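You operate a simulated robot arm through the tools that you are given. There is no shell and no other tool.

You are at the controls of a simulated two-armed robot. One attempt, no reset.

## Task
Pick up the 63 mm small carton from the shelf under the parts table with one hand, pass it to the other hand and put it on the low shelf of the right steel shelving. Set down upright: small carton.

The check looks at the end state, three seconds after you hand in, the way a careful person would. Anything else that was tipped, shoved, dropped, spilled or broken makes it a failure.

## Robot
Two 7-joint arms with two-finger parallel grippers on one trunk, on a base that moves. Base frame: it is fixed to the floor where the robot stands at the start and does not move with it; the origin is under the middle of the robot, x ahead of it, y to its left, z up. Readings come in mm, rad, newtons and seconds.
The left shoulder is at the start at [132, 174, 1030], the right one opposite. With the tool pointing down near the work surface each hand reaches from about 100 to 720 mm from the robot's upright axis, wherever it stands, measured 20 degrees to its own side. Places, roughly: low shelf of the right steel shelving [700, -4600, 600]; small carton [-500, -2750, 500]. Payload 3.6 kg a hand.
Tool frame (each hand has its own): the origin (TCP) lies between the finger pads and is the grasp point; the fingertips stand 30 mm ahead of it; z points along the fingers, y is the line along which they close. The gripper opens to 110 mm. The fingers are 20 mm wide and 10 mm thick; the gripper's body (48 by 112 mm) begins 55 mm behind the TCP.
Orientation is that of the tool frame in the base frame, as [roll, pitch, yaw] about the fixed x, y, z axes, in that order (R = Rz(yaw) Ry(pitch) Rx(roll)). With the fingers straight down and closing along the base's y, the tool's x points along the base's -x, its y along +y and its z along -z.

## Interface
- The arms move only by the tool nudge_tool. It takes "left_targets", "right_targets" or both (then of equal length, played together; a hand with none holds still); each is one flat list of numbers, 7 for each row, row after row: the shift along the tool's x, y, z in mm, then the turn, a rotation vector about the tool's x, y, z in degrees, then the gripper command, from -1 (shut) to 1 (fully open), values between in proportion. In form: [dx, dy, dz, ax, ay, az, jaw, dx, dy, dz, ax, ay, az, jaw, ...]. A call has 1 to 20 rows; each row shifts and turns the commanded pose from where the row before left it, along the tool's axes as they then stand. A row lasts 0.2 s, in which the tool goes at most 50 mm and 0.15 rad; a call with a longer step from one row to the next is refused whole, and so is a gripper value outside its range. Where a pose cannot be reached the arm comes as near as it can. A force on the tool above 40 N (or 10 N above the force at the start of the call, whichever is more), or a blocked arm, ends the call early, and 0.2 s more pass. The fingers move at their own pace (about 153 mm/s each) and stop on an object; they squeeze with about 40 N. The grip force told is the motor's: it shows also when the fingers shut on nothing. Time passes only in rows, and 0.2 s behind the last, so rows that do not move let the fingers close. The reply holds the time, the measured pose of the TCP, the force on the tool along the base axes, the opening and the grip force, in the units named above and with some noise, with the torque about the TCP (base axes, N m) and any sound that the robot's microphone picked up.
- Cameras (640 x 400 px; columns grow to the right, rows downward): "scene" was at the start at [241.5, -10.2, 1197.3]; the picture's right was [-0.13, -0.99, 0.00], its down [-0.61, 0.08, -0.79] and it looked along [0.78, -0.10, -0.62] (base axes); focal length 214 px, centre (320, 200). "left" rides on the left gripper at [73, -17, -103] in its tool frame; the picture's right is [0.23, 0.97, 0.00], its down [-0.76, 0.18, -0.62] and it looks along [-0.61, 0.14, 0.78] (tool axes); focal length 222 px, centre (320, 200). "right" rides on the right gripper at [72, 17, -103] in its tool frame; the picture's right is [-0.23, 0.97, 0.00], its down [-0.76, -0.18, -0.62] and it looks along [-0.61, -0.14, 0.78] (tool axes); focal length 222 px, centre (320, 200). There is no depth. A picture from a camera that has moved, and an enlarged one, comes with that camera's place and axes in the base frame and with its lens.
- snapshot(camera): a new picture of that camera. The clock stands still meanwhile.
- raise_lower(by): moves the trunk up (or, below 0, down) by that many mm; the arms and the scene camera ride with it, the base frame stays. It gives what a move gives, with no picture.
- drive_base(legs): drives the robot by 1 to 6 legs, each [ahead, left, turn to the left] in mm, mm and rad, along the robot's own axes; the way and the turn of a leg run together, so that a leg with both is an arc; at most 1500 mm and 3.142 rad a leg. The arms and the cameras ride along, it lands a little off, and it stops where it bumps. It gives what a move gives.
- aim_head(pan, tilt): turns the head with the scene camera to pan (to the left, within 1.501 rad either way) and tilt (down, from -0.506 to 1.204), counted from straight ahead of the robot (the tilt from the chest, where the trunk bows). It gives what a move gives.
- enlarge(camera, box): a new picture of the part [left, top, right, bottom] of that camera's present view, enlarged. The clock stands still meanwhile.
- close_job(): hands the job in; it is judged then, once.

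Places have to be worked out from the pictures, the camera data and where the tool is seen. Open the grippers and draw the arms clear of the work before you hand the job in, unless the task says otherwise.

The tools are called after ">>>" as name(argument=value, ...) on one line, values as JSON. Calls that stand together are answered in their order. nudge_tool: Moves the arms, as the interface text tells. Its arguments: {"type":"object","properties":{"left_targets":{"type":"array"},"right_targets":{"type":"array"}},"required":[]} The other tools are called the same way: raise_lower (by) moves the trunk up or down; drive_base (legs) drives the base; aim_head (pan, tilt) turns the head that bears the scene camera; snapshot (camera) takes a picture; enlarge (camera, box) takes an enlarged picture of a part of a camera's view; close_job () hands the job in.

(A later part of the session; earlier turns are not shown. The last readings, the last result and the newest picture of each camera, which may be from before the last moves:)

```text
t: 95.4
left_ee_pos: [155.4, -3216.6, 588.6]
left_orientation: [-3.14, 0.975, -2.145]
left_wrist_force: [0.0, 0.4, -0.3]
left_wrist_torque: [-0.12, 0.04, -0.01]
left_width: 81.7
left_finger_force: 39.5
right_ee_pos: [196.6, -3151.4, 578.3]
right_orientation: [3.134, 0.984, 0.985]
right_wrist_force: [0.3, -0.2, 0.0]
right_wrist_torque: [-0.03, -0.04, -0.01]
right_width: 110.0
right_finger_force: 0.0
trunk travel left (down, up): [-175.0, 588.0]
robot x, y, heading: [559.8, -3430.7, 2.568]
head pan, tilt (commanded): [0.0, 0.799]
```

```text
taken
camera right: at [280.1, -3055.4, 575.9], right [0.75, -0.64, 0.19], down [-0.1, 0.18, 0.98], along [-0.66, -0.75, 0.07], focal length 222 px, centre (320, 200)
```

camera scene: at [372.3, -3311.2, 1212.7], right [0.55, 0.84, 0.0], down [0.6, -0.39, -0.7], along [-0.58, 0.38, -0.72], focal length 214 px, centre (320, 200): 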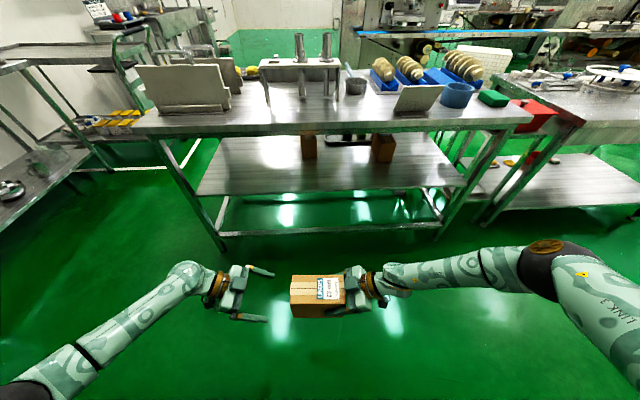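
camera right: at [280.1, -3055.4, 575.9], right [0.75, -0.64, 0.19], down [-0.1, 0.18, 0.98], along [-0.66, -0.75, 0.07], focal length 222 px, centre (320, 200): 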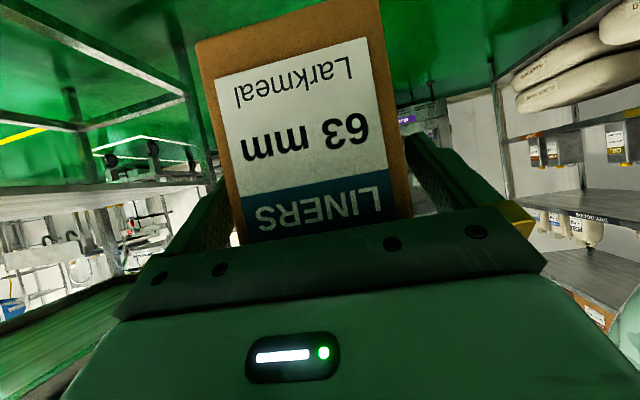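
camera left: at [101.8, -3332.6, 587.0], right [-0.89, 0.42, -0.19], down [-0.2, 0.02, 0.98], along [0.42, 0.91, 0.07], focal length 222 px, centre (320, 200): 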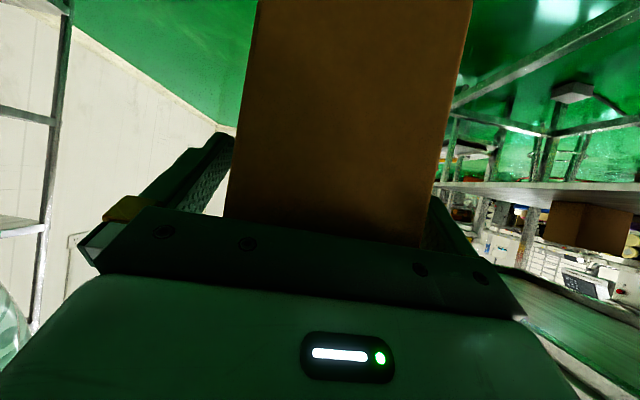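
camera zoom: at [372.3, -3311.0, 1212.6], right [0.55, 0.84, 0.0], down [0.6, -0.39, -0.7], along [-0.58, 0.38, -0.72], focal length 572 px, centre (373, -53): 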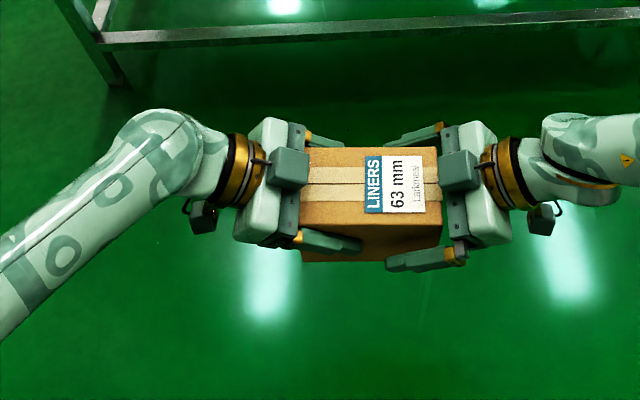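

The right hand has released and the left alone holds the carton. I withdraw the right hand horizontally to the right.

>>> nudge_tool(right_targets=[16.6, 0, -25, 0, 0, 0, 1, 16.6, 0, -25, 0, 0, 0, 1, 16.6, 0, -25, 0, 0, 0, 1, 16.6, 0, -25, 0, 0, 0, 1, 0, 0, 0, 0, 0, 0, 1])

>>> snapshot(camera="scene")

>>> snapshot(camera="left")

```text
t: 96.6
left_ee_pos: [154.9, -3216.4, 587.6]
left_orientation: [-3.139, 0.977, -2.143]
left_wrist_force: [-0.9, 0.4, 0.1]
left_wrist_torque: [-0.04, 0.08, 0.05]
left_width: 81.7
left_finger_force: 40.0
right_ee_pos: [265.7, -3052.1, 577.2]
right_orientation: [3.136, 0.985, 0.984]
right_wrist_force: [-0.8, -0.2, 1.0]
right_wrist_torque: [0.0, -0.02, -0.02]
right_width: 110.3
right_finger_force: 0.1
trunk travel left (down, up): [-175.0, 588.0]
robot x, y, heading: [556.0, -3438.5, 2.558]
head pan, tilt (commanded): [0.0, 0.799]
```

```text
taken
camera scene: at [372.3, -3311.0, 1212.6], right [0.55, 0.84, 0.0], down [0.6, -0.39, -0.7], along [-0.58, 0.38, -0.72], focal length 214 px, centre (320, 200)
```

scene: 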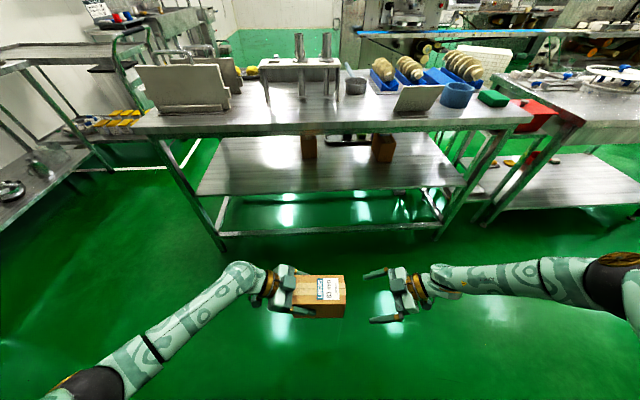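

```text
taken
camera left: at [101.8, -3332.8, 586.9], right [-0.89, 0.42, -0.19], down [-0.2, 0.02, 0.98], along [0.42, 0.91, 0.07], focal length 222 px, centre (320, 200)
```

left: 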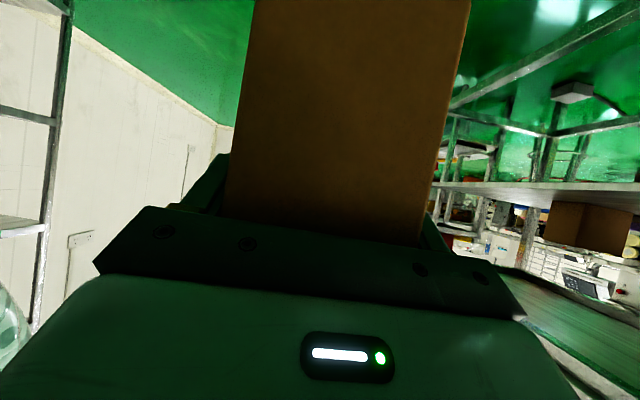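

Handover done: the left hand alone holds the carton level. I now withdraw and fold the right hand back to a tool-down tuck on its own side.

>>> nudge_tool(right_targets=[18.4, 0, -27.7, 0, 0, 0, 1, 18.4, 0, -27.7, 0, 0, 0, 1, 18.4, 0, -27.7, 0, 0, 0, 1, 0, 0, 0, 0, 8, 0, 1, 0, 0, 0, 0, 8, 0, 1, 0, 0, 0, 0, 8, 0, 1, 0, 0, 0, 0, 8, 0, 1, 0, 0, 0, 0, 8, 0, 1, 0, 0, 0, 0, 8, 0, 1, 0, 0, 0, 0, 8, 0, 1, 0, 0, 0, 0, 0, 0, 1])

>>> snapshot(camera="scene")

```text
t: 99.0
left_ee_pos: [153.8, -3216.2, 588.5]
left_orientation: [-3.139, 0.979, -2.143]
left_wrist_force: [-0.3, 0.7, 0.4]
left_wrist_torque: [-0.13, 0.04, -0.01]
left_width: 82.0
left_finger_force: 40.1
right_ee_pos: [312.6, -2975.5, 513.0]
right_orientation: [-3.114, 0.536, 0.99]
right_wrist_force: [-0.3, 0.5, -0.4]
right_wrist_torque: [0.02, 0.02, -0.03]
right_width: 109.8
right_finger_force: 0.1
right hand out of reach, approached as far as the arm can: row 6, 7, 8, 9, 10
trunk travel left (down, up): [-175.0, 588.0]
robot x, y, heading: [556.8, -3436.1, 2.569]
head pan, tilt (commanded): [0.0, 0.799]
```

```text
taken
camera scene: at [372.3, -3311.0, 1212.6], right [0.55, 0.84, 0.0], down [0.6, -0.39, -0.7], along [-0.58, 0.38, -0.72], focal length 214 px, centre (320, 200)
```

scene: 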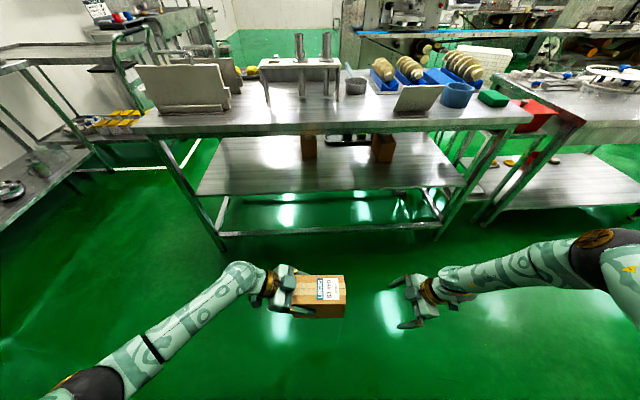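

The low height limited the tilt; I raise the right hand 200 mm first and then finish tilting down.

>>> nudge_tool(right_targets=[-20.6, 0, -34.3, 0, 0, 0, 1, -20.6, 0, -34.3, 0, 0, 0, 1, -20.6, 0, -34.3, 0, 0, 0, 1, -20.6, 0, -34.3, 0, 0, 0, 1, -20.6, 0, -34.3, 0, 0, 0, 1, 0, 0, 0, 0, 8, 0, 1, 0, 0, 0, 0, 8, 0, 1, 0, 0, 0, 0, 8, 0, 1, 0, 0, 0, 0, 7, 0, 1, 0, 0, 0, 0, 0, 0, 1])

>>> snapshot(camera="scene")

```text
t: 101.2
left_ee_pos: [155.6, -3216.0, 588.8]
left_orientation: [-3.141, 0.976, -2.144]
left_wrist_force: [0.9, 0.5, 0.6]
left_wrist_torque: [-0.06, 0.04, 0.0]
left_width: 82.0
left_finger_force: 40.1
right_ee_pos: [309.6, -2983.4, 529.7]
right_orientation: [-3.098, 0.556, 0.99]
right_wrist_force: [-0.1, 0.4, 0.3]
right_wrist_torque: [0.02, -0.02, -0.01]
right_width: 110.1
right_finger_force: 0.0
right hand out of reach, approached as far as the arm can: row 1, 2, 3, 4, 5, 6, 7, 8, 9
trunk travel left (down, up): [-175.0, 588.0]
robot x, y, heading: [559.8, -3434.2, 2.562]
head pan, tilt (commanded): [0.0, 0.799]
```

```text
taken
camera scene: at [372.3, -3311.0, 1212.6], right [0.55, 0.84, 0.0], down [0.6, -0.39, -0.7], along [-0.58, 0.38, -0.72], focal length 214 px, centre (320, 200)
```

scene: 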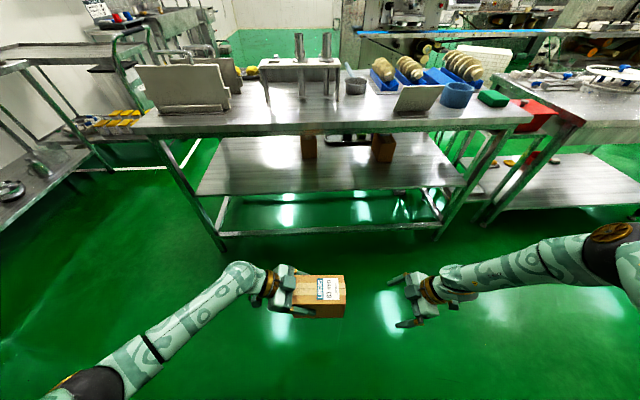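

The right arm is at a limit but parked well clear on its side, so I leave it. I drive to the middle of the aisle and turn round to face the shelving.

>>> drive_base(legs=[[210, 0, 0], [0, 0, -1.543], [0, 0, -1.543]])

>>> aim_head(pan=-0.6, tilt=0.5)

>>> snapshot(camera="scene")

```text
t: 110.4
left_ee_pos: [793.5, -3526.4, 589.6]
left_orientation: [-3.139, 0.977, 1.029]
left_wrist_force: [-0.1, 0.2, -0.8]
left_wrist_torque: [0.13, -0.02, 0.0]
left_width: 81.7
left_finger_force: 39.8
right_ee_pos: [646.4, -3763.1, 531.8]
right_orientation: [-3.097, 0.557, -2.124]
right_wrist_force: [-0.2, -0.4, 0.1]
right_wrist_torque: [-0.02, 0.0, -0.05]
right_width: 110.4
right_finger_force: 0.0
trunk travel left (down, up): [-175.0, 588.0]
robot x, y, heading: [386.0, -3320.6, -0.552]
head pan, tilt (commanded): [0.0, 0.799]
```

```text
t: 111.4
left_ee_pos: [793.9, -3525.9, 589.0]
left_orientation: [-3.138, 0.979, 1.028]
left_wrist_force: [0.4, -0.3, -0.1]
left_wrist_torque: [0.08, -0.06, 0.01]
left_width: 81.8
left_finger_force: 40.3
right_ee_pos: [645.3, -3762.8, 530.7]
right_orientation: [-3.099, 0.557, -2.122]
right_wrist_force: [-0.8, 0.1, -0.2]
right_wrist_torque: [0.01, 0.0, -0.01]
right_width: 109.9
right_finger_force: 0.0
trunk travel left (down, up): [-175.0, 588.0]
robot x, y, heading: [383.9, -3317.5, -0.551]
head pan, tilt (commanded): [-0.6, 0.499]
```

```text
taken
camera scene: at [543.4, -3475.9, 1238.5], right [-0.91, -0.41, 0.0], down [-0.2, 0.44, -0.88], along [0.36, -0.8, -0.48], focal length 214 px, centre (320, 200)
```

scene: 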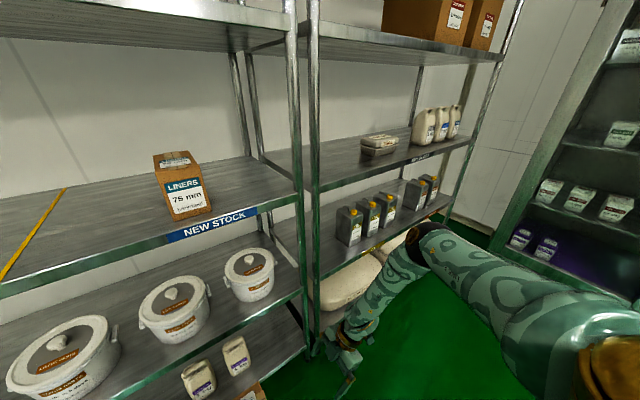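

The right shelving shows: low shelf with grey bottles/cartons, a mid shelf above, and sacks at the bottom. I enlarge the low shelf to find the free space.

>>> enlarge(camera="scene", box=[300, 100, 500, 225])

>>> enlarge(camera="scene", box=[290, 160, 450, 260])

```text
3.20 times, centred on (400, 162) of scene
camera zoom: at [543.4, -3475.9, 1238.5], right [-0.91, -0.41, 0.0], down [-0.2, 0.44, -0.88], along [0.36, -0.8, -0.48], focal length 686 px, centre (64, 320)
```

zoom: 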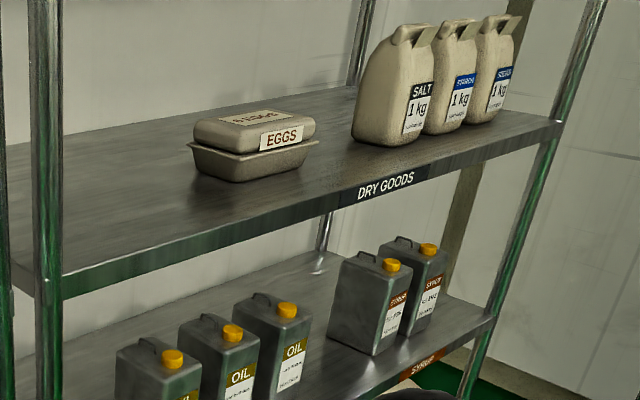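

```text
4.00 times, centred on (370, 210) of scene
camera zoom: at [543.4, -3475.9, 1238.5], right [-0.91, -0.41, 0.0], down [-0.2, 0.44, -0.88], along [0.36, -0.8, -0.48], focal length 858 px, centre (120, 160)
```

zoom: 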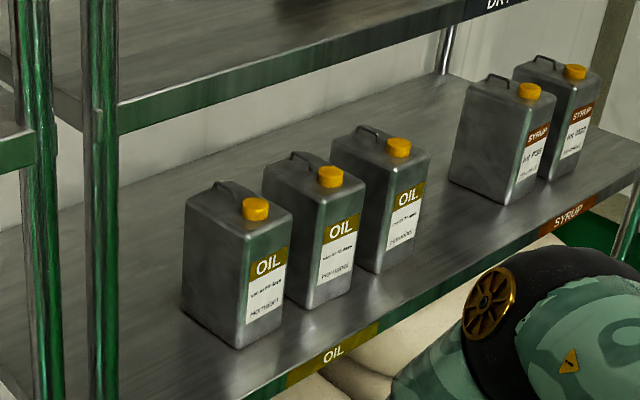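

The low shelf has OIL cans (left group) and SYRUP cans (right group) with a gap between them and free room near the left post. I strafe right to stand in front of it and look straight at it.

>>> drive_base(legs=[[0, 0, 0.028], [0, -950, 0]])

>>> aim_head(pan=0.0, tilt=0.6)

>>> snapshot(camera="scene")

```text
t: 116.8
left_ee_pos: [310.5, -4348.1, 590.1]
left_orientation: [-3.141, 0.978, 1.035]
left_wrist_force: [1.1, 0.2, -0.1]
left_wrist_torque: [0.07, -0.05, -0.01]
left_width: 81.8
left_finger_force: 39.9
right_ee_pos: [164.7, -4585.7, 530.2]
right_orientation: [-3.098, 0.556, -2.116]
right_wrist_force: [-0.3, -0.1, -0.3]
right_wrist_torque: [-0.02, 0.0, -0.02]
right_width: 109.9
right_finger_force: 0.1
trunk travel left (down, up): [-175.0, 588.0]
robot x, y, heading: [-99.3, -4148.2, -0.542]
head pan, tilt (commanded): [-0.6, 0.499]
```

```text
t: 117.8
left_ee_pos: [311.1, -4346.3, 588.2]
left_orientation: [-3.14, 0.977, 1.036]
left_wrist_force: [-0.4, 0.3, -0.3]
left_wrist_torque: [0.08, -0.04, 0.0]
left_width: 81.8
left_finger_force: 40.5
right_ee_pos: [164.0, -4584.3, 530.6]
right_orientation: [-3.097, 0.557, -2.116]
right_wrist_force: [-1.0, 0.0, -1.4]
right_wrist_torque: [0.04, -0.01, 0.0]
right_width: 110.0
right_finger_force: 0.0
trunk travel left (down, up): [-175.0, 588.0]
robot x, y, heading: [-99.8, -4142.6, -0.543]
head pan, tilt (commanded): [0.0, 0.6]
```

```text
taken
camera scene: at [97.6, -4261.7, 1229.5], right [-0.52, -0.86, 0.0], down [-0.48, 0.29, -0.82], along [0.71, -0.43, -0.57], focal length 214 px, centre (320, 200)
```

scene: 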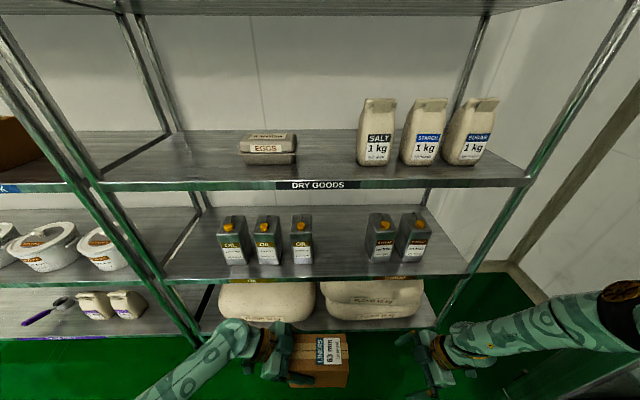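

I'm squarely in front; the gap between OIL and SYRUP cans on the low shelf is right ahead. I enlarge it to measure.

>>> enlarge(camera="scene", box=[200, 175, 472, 345])

>>> enlarge(camera="scene", box=[280, 190, 400, 265])

```text
2.35 times, centred on (336, 260) of scene
camera zoom: at [97.6, -4261.7, 1229.5], right [-0.52, -0.86, 0.0], down [-0.48, 0.29, -0.82], along [0.71, -0.43, -0.57], focal length 505 px, centre (282, 59)
```

zoom: 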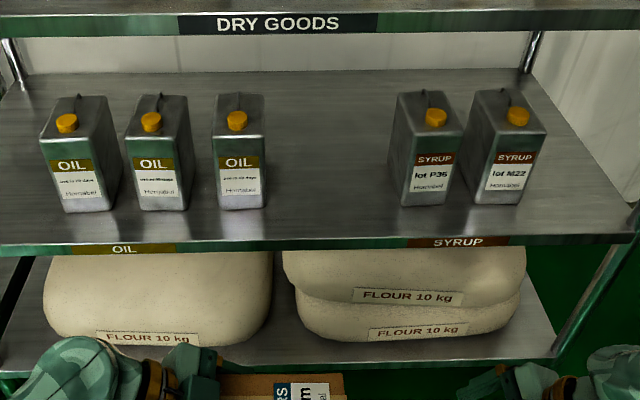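

```text
5.33 times, centred on (340, 228) of scene
camera zoom: at [97.6, -4261.7, 1229.5], right [-0.52, -0.86, 0.0], down [-0.48, 0.29, -0.82], along [0.71, -0.43, -0.57], focal length 1144 px, centre (213, 53)
```

zoom: 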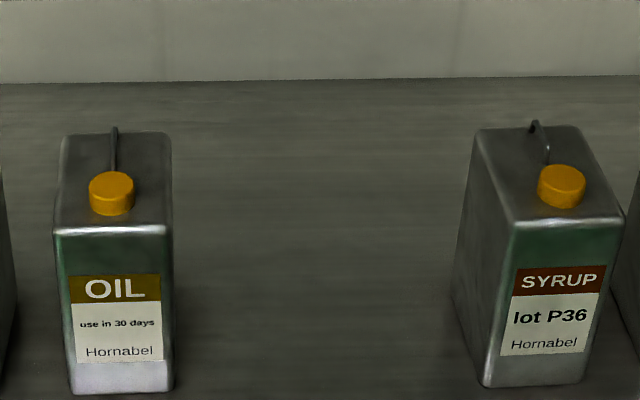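

From two views: low-shelf surface z≈556, front edge 2702 (wall direction), next shelf's underside ≈928; the gap between OIL and SYRUP cans is ~223 mm wide centred ~82 mm right of me. I back off 420 mm to have room to swing the left hand forward.

>>> drive_base(legs=[[-420, 0, 0.019]])

>>> snapshot(camera="scene")

```text
t: 120.4
left_ee_pos: [-51.9, -4124.8, 589.7]
left_orientation: [-3.139, 0.976, 1.048]
left_wrist_force: [0.0, 0.6, -0.4]
left_wrist_torque: [0.08, -0.04, -0.02]
left_width: 81.6
left_finger_force: 40.2
right_ee_pos: [-194.4, -4366.0, 530.8]
right_orientation: [-3.099, 0.556, -2.099]
right_wrist_force: [0.1, 0.5, -0.2]
right_wrist_torque: [-0.01, -0.04, 0.01]
right_width: 110.1
right_finger_force: 0.1
trunk travel left (down, up): [-175.0, 588.0]
robot x, y, heading: [-467.7, -3927.9, -0.529]
head pan, tilt (commanded): [0.0, 0.6]
```

```text
taken
camera scene: at [-266.1, -4042.4, 1229.6], right [-0.5, -0.86, 0.0], down [-0.49, 0.28, -0.82], along [0.71, -0.42, -0.57], focal length 214 px, centre (320, 200)
```

scene: 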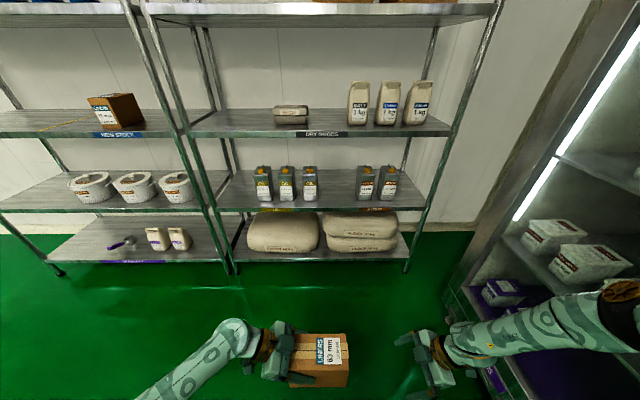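

Room is sufficient (fridge front ~800 mm to my right). I swing the left hand with the carton from pointing right toward pointing forward, first half.

>>> nudge_tool(left_targets=[-7.9, 28.3, 4.6, -6.79, 0, -4.59, -1, -10.1, 26.9, 7.9, -6.79, 0, -4.59, -1, -12.2, 24.9, 11, -6.79, 0, -4.59, -1, -14.1, 22.3, 13.7, -6.79, 0, -4.59, -1, -15.7, 19.4, 16.2, -6.79, 0, -4.59, -1, 0, 0, 0, 0, 0, 0, -1])

>>> snapshot(camera="scene")

```text
t: 121.8
left_ee_pos: [50.8, -4232.1, 608.4]
left_orientation: [-3.14, 0.978, 1.765]
left_wrist_force: [-1.3, 0.0, -3.7]
left_wrist_torque: [0.11, 0.03, -0.01]
left_width: 81.7
left_finger_force: 40.7
right_ee_pos: [-193.7, -4364.9, 530.0]
right_orientation: [-3.099, 0.558, -2.099]
right_wrist_force: [0.1, 0.3, -0.4]
right_wrist_torque: [-0.02, -0.02, 0.02]
right_width: 110.1
right_finger_force: 0.0
trunk travel left (down, up): [-175.0, 588.0]
robot x, y, heading: [-464.5, -3926.1, -0.527]
head pan, tilt (commanded): [0.0, 0.6]
```

```text
taken
camera scene: at [-265.7, -4042.7, 1229.5], right [-0.5, -0.86, 0.0], down [-0.49, 0.28, -0.82], along [0.71, -0.42, -0.57], focal length 214 px, centre (320, 200)
```

scene: 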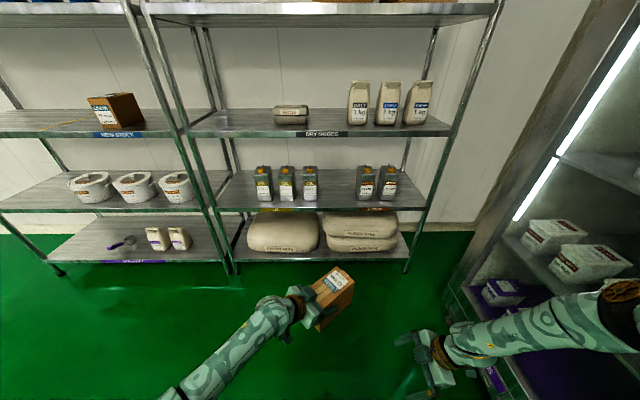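

All steps reached, carton level (pitch 0.978). I continue the swing to about −16°.

>>> nudge_tool(left_targets=[-2, 30.8, -2.4, -6.79, 0, -4.59, -1, -4.5, 30.6, 1.2, -6.79, 0, -4.59, -1, -6.9, 29.8, 4.8, -6.79, 0, -4.59, -1, -9.2, 28.4, 8.2, -6.79, 0, -4.59, -1, 0, 0, 0, 0, 0, 0, -1])

>>> snapshot(camera="scene")

```text
t: 123.0
left_ee_pos: [170.4, -4202.8, 619.2]
left_orientation: [-3.141, 0.975, 2.339]
left_wrist_force: [-0.9, 0.3, -3.1]
left_wrist_torque: [0.08, 0.07, 0.0]
left_width: 81.9
left_finger_force: 40.2
right_ee_pos: [-193.8, -4366.3, 531.2]
right_orientation: [-3.099, 0.556, -2.101]
right_wrist_force: [0.4, 0.5, 0.3]
right_wrist_torque: [0.0, 0.03, -0.01]
right_width: 109.9
right_finger_force: 0.0
trunk travel left (down, up): [-175.0, 588.0]
robot x, y, heading: [-463.3, -3927.0, -0.528]
head pan, tilt (commanded): [0.0, 0.6]
```

```text
taken
camera scene: at [-265.6, -4042.7, 1229.4], right [-0.5, -0.86, 0.0], down [-0.49, 0.28, -0.82], along [0.71, -0.42, -0.57], focal length 214 px, centre (320, 200)
```

scene: 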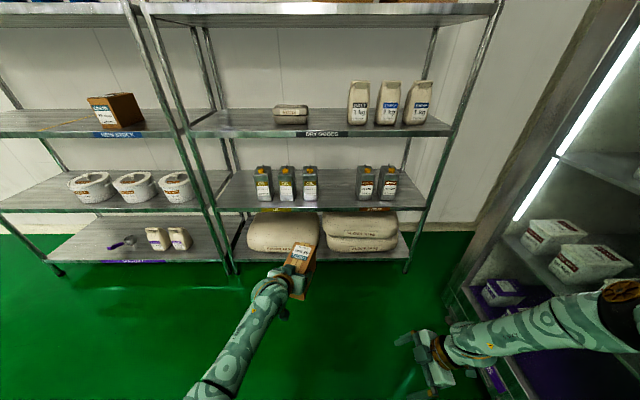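

Still no limits: hand at (687, 81), heading −16°, level. I finish the last 16° of swing.

>>> nudge_tool(left_targets=[-9.1, 32.4, 8, -6.5, 0, -4.4, -1, -11.6, 30.4, 11.7, -6.5, 0, -4.4, -1, 0, 0, 0, 0, 0, 0, -1])

>>> snapshot(camera="scene")

```text
t: 123.8
left_ee_pos: [231.8, -4174.2, 626.3]
left_orientation: [-3.141, 0.974, 2.612]
left_wrist_force: [-0.3, 0.6, -2.6]
left_wrist_torque: [0.07, 0.11, 0.01]
left_width: 81.9
left_finger_force: 40.3
right_ee_pos: [-193.6, -4366.5, 530.7]
right_orientation: [-3.098, 0.556, -2.101]
right_wrist_force: [-0.7, 0.0, -0.3]
right_wrist_torque: [-0.03, -0.03, 0.01]
right_width: 109.9
right_finger_force: 0.0
trunk travel left (down, up): [-175.0, 588.0]
robot x, y, heading: [-464.7, -3928.8, -0.524]
head pan, tilt (commanded): [0.0, 0.6]
```

```text
taken
camera scene: at [-265.6, -4042.8, 1229.4], right [-0.5, -0.86, 0.0], down [-0.49, 0.28, -0.82], along [0.71, -0.42, -0.57], focal length 214 px, centre (320, 200)
```

scene: 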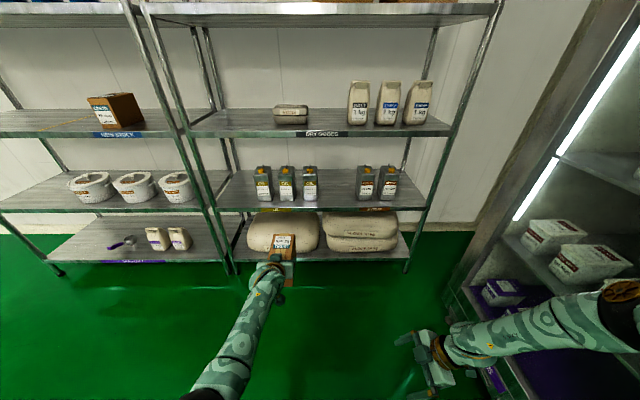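

The left hand now points straight at the shelving (TCP u≈3499, w≈2288, z=626, level). I raise the trunk 55 mm for shelf clearance and strafe 236 mm right to line up with the gap centre.

>>> raise_lower(by=55)

>>> drive_base(legs=[[0, -236, 0.003]])

>>> snapshot(camera="scene")

>>> snapshot(camera="left")

```text
t: 124.7
left_ee_pos: [234.2, -4176.3, 680.5]
left_orientation: [-3.139, 0.973, 2.613]
left_wrist_force: [0.1, -0.1, -2.4]
left_wrist_torque: [0.03, 0.04, 0.03]
left_width: 81.7
left_finger_force: 40.3
right_ee_pos: [-195.2, -4366.2, 584.7]
right_orientation: [-3.099, 0.557, -2.102]
right_wrist_force: [0.4, -0.1, -0.3]
right_wrist_torque: [0.02, -0.01, 0.01]
right_width: 110.0
right_finger_force: 0.0
trunk travel left (down, up): [-230.0, 533.0]
robot x, y, heading: [-462.1, -3928.2, -0.528]
head pan, tilt (commanded): [0.0, 0.6]
```

```text
t: 126.4
left_ee_pos: [132.4, -4344.1, 681.3]
left_orientation: [-3.129, 0.975, 2.639]
left_wrist_force: [0.1, 0.1, -3.1]
left_wrist_torque: [0.04, 0.11, -0.02]
left_width: 82.0
left_finger_force: 40.1
right_ee_pos: [-287.9, -4533.7, 589.3]
right_orientation: [-3.096, 0.558, -2.062]
right_wrist_force: [-0.4, -0.3, 0.1]
right_wrist_torque: [0.01, 0.01, -0.01]
right_width: 110.0
right_finger_force: 0.0
trunk travel left (down, up): [-230.0, 533.0]
robot x, y, heading: [-574.8, -4118.2, -0.508]
head pan, tilt (commanded): [0.0, 0.6]
stopped in leg 1: the robot was blocked; the commanded pose is now the measured one
```

```text
taken
camera scene: at [-395.4, -4203.0, 1287.7], right [-0.49, -0.87, 0.01], down [-0.5, 0.27, -0.83], along [0.72, -0.41, -0.56], focal length 214 px, centre (320, 200)
```

scene: 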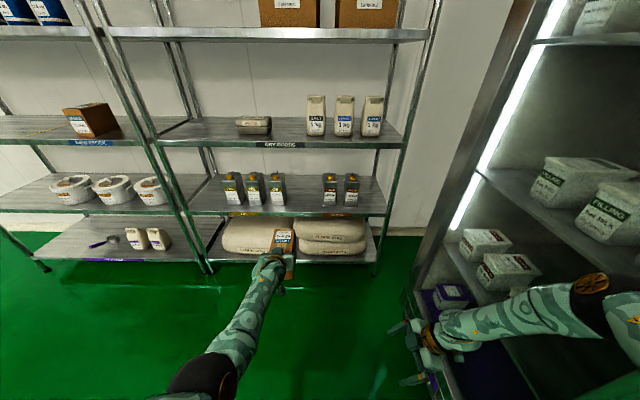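

```text
taken
camera left: at [14.2, -4298.2, 679.3], right [0.37, 0.91, -0.19], down [0.01, 0.2, 0.98], along [0.93, -0.36, 0.06], focal length 222 px, centre (320, 200)
```

left: 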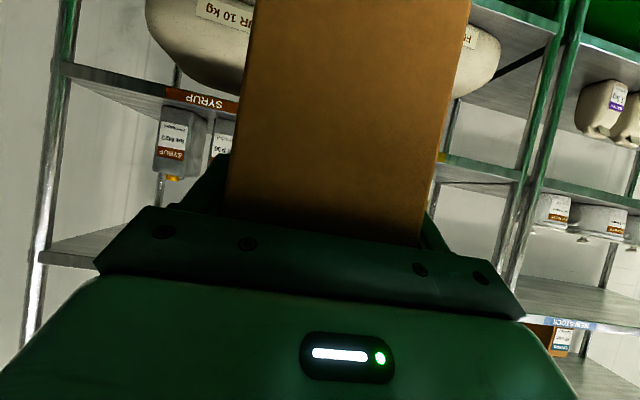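

The base was blocked after 221 mm: my right elbow (≈540 mm out) most likely touched the fridge front at u≈4400. I move back left 80 mm at once and look to the right to check nothing was disturbed.

>>> drive_base(legs=[[0, 80, 0]])

>>> aim_head(pan=-0.9, tilt=0.5)

>>> snapshot(camera="scene")

>>> aim_head(pan=-1.5, tilt=0.8)

>>> snapshot(camera="scene")

```text
t: 127.5
left_ee_pos: [171.8, -4279.1, 680.5]
left_orientation: [-3.138, 0.974, 2.628]
left_wrist_force: [0.2, 0.6, -4.0]
left_wrist_torque: [0.0, 0.09, -0.02]
left_width: 81.9
left_finger_force: 39.7
right_ee_pos: [-251.3, -4468.4, 585.3]
right_orientation: [-3.103, 0.564, -2.072]
right_wrist_force: [0.7, 0.6, 0.3]
right_wrist_torque: [-0.02, 0.02, 0.03]
right_width: 109.8
right_finger_force: 0.1
trunk travel left (down, up): [-230.0, 533.0]
robot x, y, heading: [-535.7, -4044.9, -0.513]
head pan, tilt (commanded): [0.0, 0.6]
```

```text
t: 128.7
left_ee_pos: [170.3, -4280.7, 681.1]
left_orientation: [-3.141, 0.974, 2.627]
left_wrist_force: [-0.2, -0.2, -3.1]
left_wrist_torque: [0.06, 0.1, 0.0]
left_width: 81.7
left_finger_force: 40.2
right_ee_pos: [-251.1, -4467.3, 585.3]
right_orientation: [-3.101, 0.563, -2.073]
right_wrist_force: [-0.2, 0.1, 0.0]
right_wrist_torque: [0.01, -0.03, 0.0]
right_width: 110.0
right_finger_force: 0.1
trunk travel left (down, up): [-230.0, 533.0]
robot x, y, heading: [-529.7, -4041.8, -0.51]
head pan, tilt (commanded): [-0.901, 0.499]
```

```text
taken
camera scene: at [-420.8, -4188.5, 1296.0], right [-0.99, -0.16, 0.0], down [-0.08, 0.47, -0.88], along [0.14, -0.87, -0.48], focal length 214 px, centre (320, 200)
```

scene: 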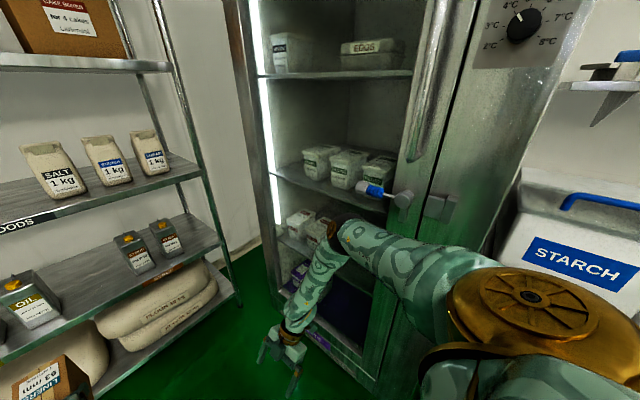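

```text
t: 129.7
left_ee_pos: [169.9, -4281.3, 680.4]
left_orientation: [3.14, 0.972, 2.627]
left_wrist_force: [0.4, 0.6, -2.3]
left_wrist_torque: [0.05, 0.07, 0.01]
left_width: 81.9
left_finger_force: 40.0
right_ee_pos: [-251.2, -4468.1, 585.3]
right_orientation: [-3.101, 0.564, -2.072]
right_wrist_force: [0.6, -0.2, -0.1]
right_wrist_torque: [0.02, 0.01, -0.01]
right_width: 110.0
right_finger_force: 0.1
trunk travel left (down, up): [-230.0, 533.0]
robot x, y, heading: [-532.3, -4047.2, -0.517]
head pan, tilt (commanded): [-1.499, 0.799]
```

```text
taken
camera scene: at [-469.6, -4171.8, 1270.1], right [-0.91, 0.42, 0.0], down [0.3, 0.65, -0.7], along [-0.3, -0.63, -0.72], focal length 214 px, centre (320, 200)
```

scene: 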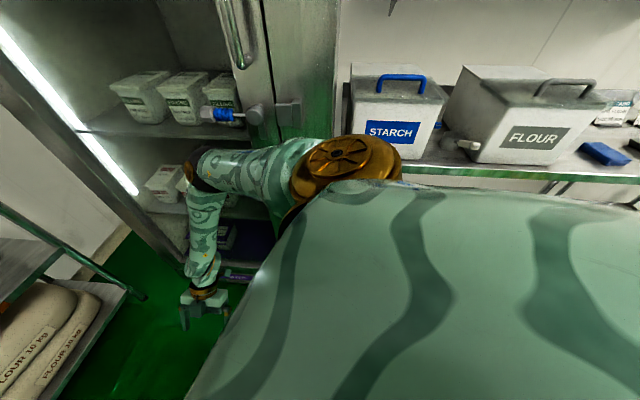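

I see the fridge and a bench with bins to my right; my right elbow reached the fridge front. I enlarge the fridge latch area to check it is intact.

>>> enlarge(camera="scene", box=[100, 0, 420, 200])

>>> aim_head(pan=-1.5, tilt=0.3)

>>> snapshot(camera="scene")

```text
2.00 times, centred on (260, 100) of scene
camera zoom: at [-469.6, -4171.8, 1270.1], right [-0.91, 0.42, 0.0], down [0.3, 0.65, -0.7], along [-0.3, -0.63, -0.72], focal length 429 px, centre (440, 400)
```

zoom: 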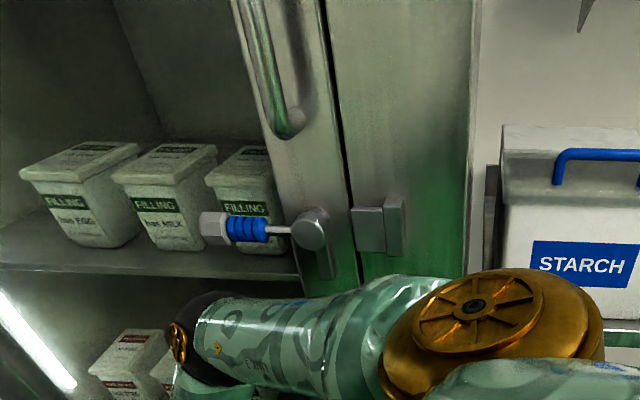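

```text
t: 130.6
left_ee_pos: [169.9, -4281.2, 680.3]
left_orientation: [-3.141, 0.974, 2.627]
left_wrist_force: [-0.5, 1.5, -2.4]
left_wrist_torque: [0.07, 0.09, 0.02]
left_width: 81.7
left_finger_force: 40.0
right_ee_pos: [-252.1, -4468.7, 586.1]
right_orientation: [-3.101, 0.564, -2.072]
right_wrist_force: [0.1, 0.8, -0.2]
right_wrist_torque: [-0.01, 0.01, 0.0]
right_width: 110.2
right_finger_force: 0.0
trunk travel left (down, up): [-230.0, 533.0]
robot x, y, heading: [-534.8, -4044.4, -0.505]
head pan, tilt (commanded): [-1.499, 0.3]
```

```text
taken
camera scene: at [-475.0, -4183.2, 1314.4], right [-0.9, 0.43, 0.0], down [0.13, 0.27, -0.95], along [-0.41, -0.86, -0.3], focal length 214 px, centre (320, 200)
```

scene: 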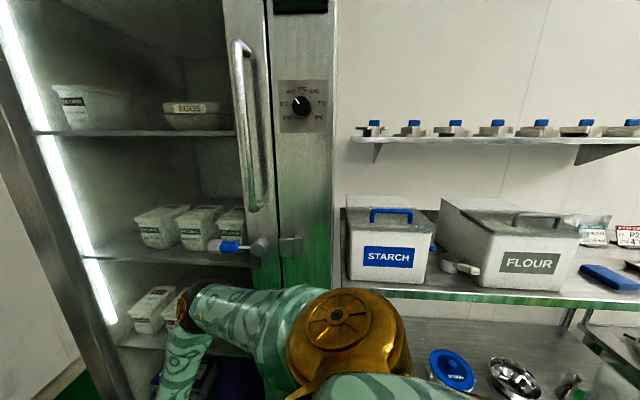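

The door, handle and latch look normal (door closed). To gain clearance I bring the right hand inward and forward again (its earlier reachable pose), which draws its elbow in.

>>> nudge_tool(right_targets=[0, 0, 0, 0, -8, 0, 1, 0, 0, 0, 0, -8, 0, 1, 0, 0, 0, 0, -8, 0, 1, -24.5, -6.75, 20.6, 0, 0, 0, 1, -24.5, -6.75, 20.6, 0, 0, 0, 1, -24.5, -6.75, 20.6, 0, 0, 0, 1, 0, 0, 0, 0, 0, 0, 1])

>>> aim_head(pan=-0.4, tilt=0.7)

>>> snapshot(camera="scene")

```text
t: 132.2
left_ee_pos: [168.8, -4280.4, 679.8]
left_orientation: [3.141, 0.973, 2.628]
left_wrist_force: [0.0, 0.0, -3.7]
left_wrist_torque: [0.05, 0.1, -0.02]
left_width: 81.9
left_finger_force: 39.6
right_ee_pos: [-189.5, -4399.5, 611.8]
right_orientation: [-3.08, 0.982, -2.043]
right_wrist_force: [-0.5, 0.0, 0.0]
right_wrist_torque: [-0.02, -0.01, -0.01]
right_width: 110.0
right_finger_force: 0.1
trunk travel left (down, up): [-230.0, 533.0]
robot x, y, heading: [-532.9, -4044.3, -0.512]
head pan, tilt (commanded): [-1.499, 0.3]
```

```text
t: 133.6
left_ee_pos: [169.8, -4281.4, 680.1]
left_orientation: [3.141, 0.974, 2.627]
left_wrist_force: [0.0, 0.0, -3.1]
left_wrist_torque: [0.08, 0.08, 0.02]
left_width: 81.9
left_finger_force: 39.8
right_ee_pos: [-189.8, -4399.8, 612.0]
right_orientation: [-3.078, 0.982, -2.043]
right_wrist_force: [-0.3, -0.2, -0.4]
right_wrist_torque: [0.03, 0.01, 0.01]
right_width: 110.1
right_finger_force: 0.1
trunk travel left (down, up): [-230.0, 533.0]
robot x, y, heading: [-532.8, -4044.4, -0.511]
head pan, tilt (commanded): [-0.4, 0.7]
```

```text
taken
camera scene: at [-383.3, -4165.9, 1278.3], right [-0.79, -0.61, 0.0], down [-0.39, 0.51, -0.76], along [0.47, -0.6, -0.64], focal length 214 px, centre (320, 200)
```

scene: 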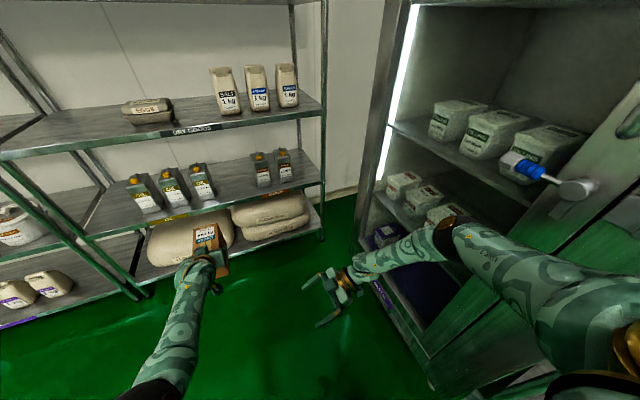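

The elbow is now tucked in. Rather than moving the base toward the fridge latch (≈(−477, −4548, 1125)), I shift the left hand 76 mm to the right with the arm.

>>> nudge_tool(left_targets=[0, -38, 0, 0, 0, 0, -1, 0, -38, 0, 0, 0, 0, -1, 0, 0, 0, 0, 0, 0, -1])

>>> aim_head(pan=0.0, tilt=0.6)

>>> snapshot(camera="scene")

```text
t: 134.3
left_ee_pos: [131.8, -4346.2, 681.4]
left_orientation: [-3.141, 0.975, 2.627]
left_wrist_force: [-0.4, 0.4, -3.7]
left_wrist_torque: [0.05, 0.08, -0.02]
left_width: 81.7
left_finger_force: 40.2
right_ee_pos: [-189.5, -4400.9, 612.5]
right_orientation: [-3.079, 0.982, -2.042]
right_wrist_force: [-0.4, -0.8, -0.5]
right_wrist_torque: [0.01, 0.02, 0.01]
right_width: 109.9
right_finger_force: 0.1
trunk travel left (down, up): [-230.0, 533.0]
robot x, y, heading: [-533.6, -4043.8, -0.511]
head pan, tilt (commanded): [-0.4, 0.7]
```

```text
t: 135.2
left_ee_pos: [132.8, -4345.9, 679.9]
left_orientation: [3.139, 0.973, 2.628]
left_wrist_force: [-0.4, -0.5, -2.9]
left_wrist_torque: [0.06, 0.07, 0.01]
left_width: 81.6
left_finger_force: 39.8
right_ee_pos: [-189.6, -4401.4, 612.4]
right_orientation: [-3.079, 0.982, -2.042]
right_wrist_force: [-0.7, -0.3, 0.2]
right_wrist_torque: [-0.02, -0.02, 0.02]
right_width: 109.9
right_finger_force: 0.1
trunk travel left (down, up): [-230.0, 533.0]
robot x, y, heading: [-536.7, -4048.8, -0.512]
head pan, tilt (commanded): [0.0, 0.6]
```

```text
taken
camera scene: at [-358.3, -4142.1, 1286.9], right [-0.49, -0.87, 0.0], down [-0.49, 0.28, -0.82], along [0.72, -0.4, -0.57], focal length 214 px, centre (320, 200)
```

scene: 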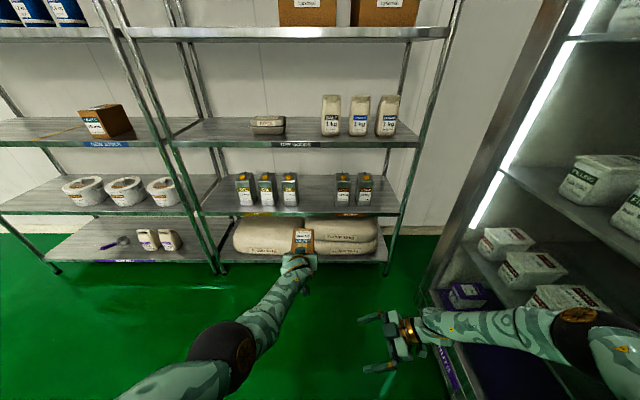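

Reached without limits (TCP u≈3698). One more 37 mm step right puts it at the gap centre (u≈3735).

>>> nudge_tool(left_targets=[0, -37, 0, 0, 0, 0, -1, 0, 0, 0, 0, 0, 0, -1])

>>> enlarge(camera="scene", box=[200, 150, 400, 275])

```text
t: 135.8
left_ee_pos: [107.9, -4372.0, 692.5]
left_orientation: [3.139, 0.975, 2.627]
left_wrist_force: [0.2, -0.1, -4.0]
left_wrist_torque: [0.05, 0.06, 0.0]
left_width: 81.7
left_finger_force: 40.3
left hand out of reach, approached as far as the arm can: row 1
right_ee_pos: [-189.1, -4400.5, 611.8]
right_orientation: [-3.081, 0.983, -2.041]
right_wrist_force: [-0.1, 0.2, -0.2]
right_wrist_torque: [0.0, 0.02, 0.01]
right_width: 110.1
right_finger_force: 0.1
trunk travel left (down, up): [-230.0, 533.0]
robot x, y, heading: [-532.1, -4046.4, -0.516]
head pan, tilt (commanded): [0.0, 0.6]
```

```text
3.20 times, centred on (300, 212) of scene
camera zoom: at [-357.5, -4141.7, 1286.8], right [-0.49, -0.87, 0.0], down [-0.49, 0.28, -0.82], along [0.72, -0.4, -0.57], focal length 686 px, centre (384, 160)
```

zoom: 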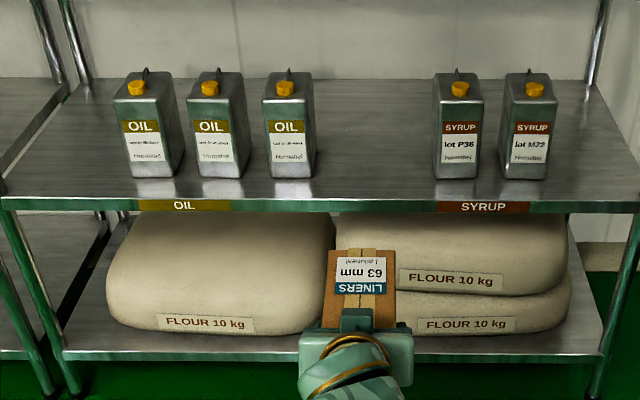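

The carton is lined up: TCP u≈3732 versus gap 3628–3851 (centre 3739), level, base ≈54 mm above the shelf. I drive forward 330 mm so its nose just reaches the shelf edge and check.

>>> drive_base(legs=[[330, 0, 0]])

>>> snapshot(camera="scene")

>>> snapshot(camera="left")

```text
t: 138.0
left_ee_pos: [391.0, -4537.0, 692.1]
left_orientation: [-3.141, 0.972, 2.621]
left_wrist_force: [0.2, -0.6, -3.7]
left_wrist_torque: [0.08, 0.09, 0.0]
left_width: 82.0
left_finger_force: 40.2
right_ee_pos: [93.7, -4562.4, 610.6]
right_orientation: [-3.082, 0.983, -2.048]
right_wrist_force: [-0.1, -0.6, -1.3]
right_wrist_torque: [0.04, 0.02, 0.03]
right_width: 110.1
right_finger_force: 0.0
trunk travel left (down, up): [-230.0, 533.0]
robot x, y, heading: [-249.4, -4204.7, -0.518]
head pan, tilt (commanded): [0.0, 0.6]
```

```text
taken
camera scene: at [-72.9, -4304.0, 1286.7], right [-0.49, -0.87, 0.0], down [-0.49, 0.28, -0.82], along [0.72, -0.41, -0.57], focal length 214 px, centre (320, 200)
```

scene: 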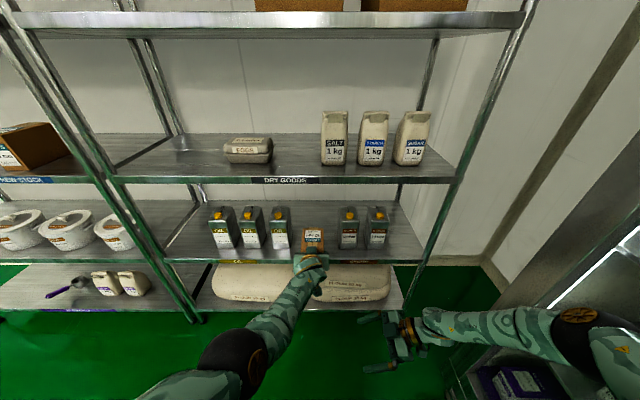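

```text
taken
camera left: at [273.9, -4490.6, 691.2], right [0.37, 0.91, -0.19], down [0.01, 0.2, 0.98], along [0.93, -0.37, 0.06], focal length 222 px, centre (320, 200)
```

left: 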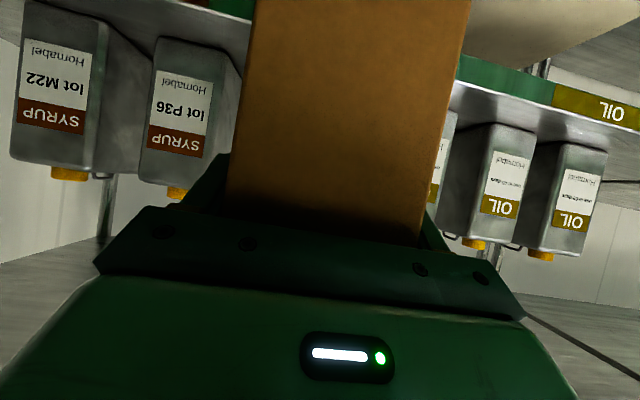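

On track (TCP u≈3734, w≈2607). I enlarge the view to verify the carton clears the shelf lip and both can groups.

>>> enlarge(camera="scene", box=[200, 180, 440, 330])

```text
2.67 times, centred on (320, 255) of scene
camera zoom: at [-72.9, -4304.0, 1286.7], right [-0.49, -0.87, 0.0], down [-0.49, 0.28, -0.82], along [0.72, -0.41, -0.57], focal length 572 px, centre (320, 53)
```

zoom: 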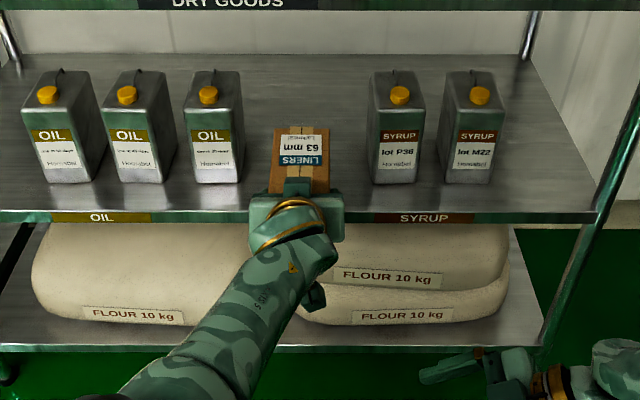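

The carton is centred between the groups and above the shelf. I drive the last 165 mm in.

>>> drive_base(legs=[[165, -2, 0]])

>>> enlarge(camera="scene", box=[200, 180, 440, 330])

>>> snapshot(camera="left")

```text
t: 139.4
left_ee_pos: [533.0, -4621.3, 692.2]
left_orientation: [-3.141, 0.972, 2.622]
left_wrist_force: [0.3, 0.7, -3.0]
left_wrist_torque: [0.05, 0.08, -0.01]
left_width: 81.7
left_finger_force: 40.0
right_ee_pos: [238.9, -4645.3, 611.6]
right_orientation: [-3.083, 0.983, -2.047]
right_wrist_force: [0.3, -0.5, 0.0]
right_wrist_torque: [-0.01, 0.03, -0.01]
right_width: 110.1
right_finger_force: 0.0
trunk travel left (down, up): [-230.0, 533.0]
robot x, y, heading: [-105.1, -4291.2, -0.515]
head pan, tilt (commanded): [0.0, 0.6]
```

```text
2.67 times, centred on (320, 255) of scene
camera zoom: at [70.0, -4387.4, 1286.7], right [-0.49, -0.87, 0.0], down [-0.49, 0.28, -0.82], along [0.72, -0.41, -0.57], focal length 572 px, centre (320, 53)
```

zoom: 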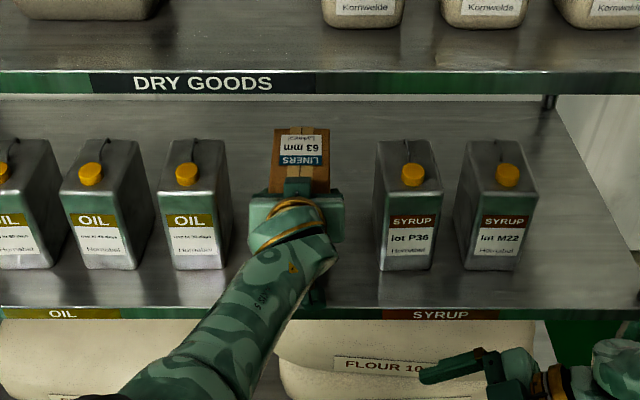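

```text
taken
camera left: at [416.5, -4573.8, 691.0], right [0.37, 0.91, -0.19], down [0.01, 0.2, 0.98], along [0.93, -0.37, 0.06], focal length 222 px, centre (320, 200)
```

left: 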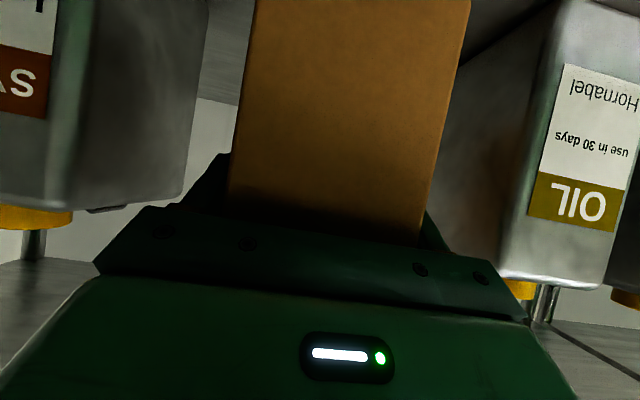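

The carton is over the shelf: TCP u≈3736, w≈2772, its near end ≈39 mm inside the edge, base ≈50 mm above. I lower the trunk by 30 mm and watch pose and force.

>>> raise_lower(by=-30)

>>> snapshot(camera="left")

>>> enlarge(camera="scene", box=[200, 180, 440, 330])

```text
t: 140.2
left_ee_pos: [533.4, -4620.2, 663.7]
left_orientation: [3.141, 0.974, 2.622]
left_wrist_force: [-0.5, 0.0, -3.3]
left_wrist_torque: [0.02, 0.06, -0.01]
left_width: 81.9
left_finger_force: 40.2
right_ee_pos: [236.1, -4645.4, 583.1]
right_orientation: [-3.077, 0.983, -2.043]
right_wrist_force: [-0.3, -0.3, 0.2]
right_wrist_torque: [-0.04, -0.02, -0.02]
right_width: 110.1
right_finger_force: 0.0
trunk travel left (down, up): [-200.0, 563.0]
robot x, y, heading: [-107.2, -4289.5, -0.514]
head pan, tilt (commanded): [0.0, 0.6]
```

```text
taken
camera left: at [415.8, -4573.2, 662.2], right [0.37, 0.91, -0.19], down [0.01, 0.2, 0.98], along [0.93, -0.37, 0.06], focal length 222 px, centre (320, 200)
```

left: 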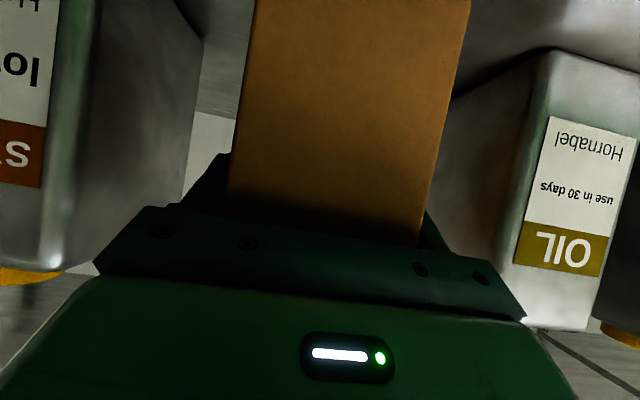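

```text
2.67 times, centred on (320, 255) of scene
camera zoom: at [82.1, -4394.0, 1255.9], right [-0.49, -0.87, 0.0], down [-0.49, 0.28, -0.82], along [0.72, -0.41, -0.57], focal length 572 px, centre (320, 53)
```

zoom: 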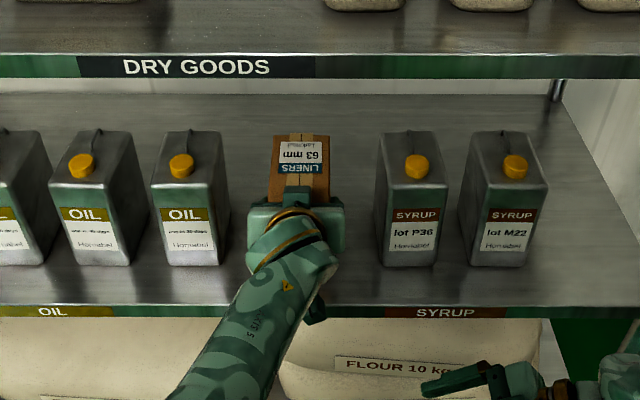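

z=664, force steady at −3.3 N, so still in the air (base ≈ 25 mm above). I lower in smaller steps.

>>> raise_lower(by=-14)

>>> raise_lower(by=-5)

```text
t: 140.8
left_ee_pos: [532.5, -4619.6, 648.4]
left_orientation: [3.139, 0.972, 2.62]
left_wrist_force: [0.7, 0.1, -2.8]
left_wrist_torque: [0.05, 0.11, 0.03]
left_width: 82.0
left_finger_force: 39.7
right_ee_pos: [236.9, -4646.2, 567.3]
right_orientation: [-3.079, 0.983, -2.046]
right_wrist_force: [0.2, -0.2, 0.3]
right_wrist_torque: [0.0, -0.01, 0.02]
right_width: 109.8
right_finger_force: 0.1
trunk travel left (down, up): [-186.0, 577.0]
robot x, y, heading: [-107.3, -4289.3, -0.516]
head pan, tilt (commanded): [0.0, 0.6]
```

```text
t: 141.3
left_ee_pos: [534.3, -4620.8, 645.8]
left_orientation: [-3.141, 0.978, 2.623]
left_wrist_force: [1.9, -0.7, 8.8]
left_wrist_torque: [0.24, 0.17, 0.04]
left_width: 81.8
left_finger_force: 39.9
right_ee_pos: [236.8, -4644.7, 563.7]
right_orientation: [-3.077, 0.983, -2.044]
right_wrist_force: [-0.1, 0.7, 0.0]
right_wrist_torque: [-0.03, -0.02, 0.04]
right_width: 110.0
right_finger_force: 0.0
trunk travel left (down, up): [-181.0, 582.0]
robot x, y, heading: [-103.5, -4289.8, -0.516]
head pan, tilt (commanded): [0.0, 0.6]
```

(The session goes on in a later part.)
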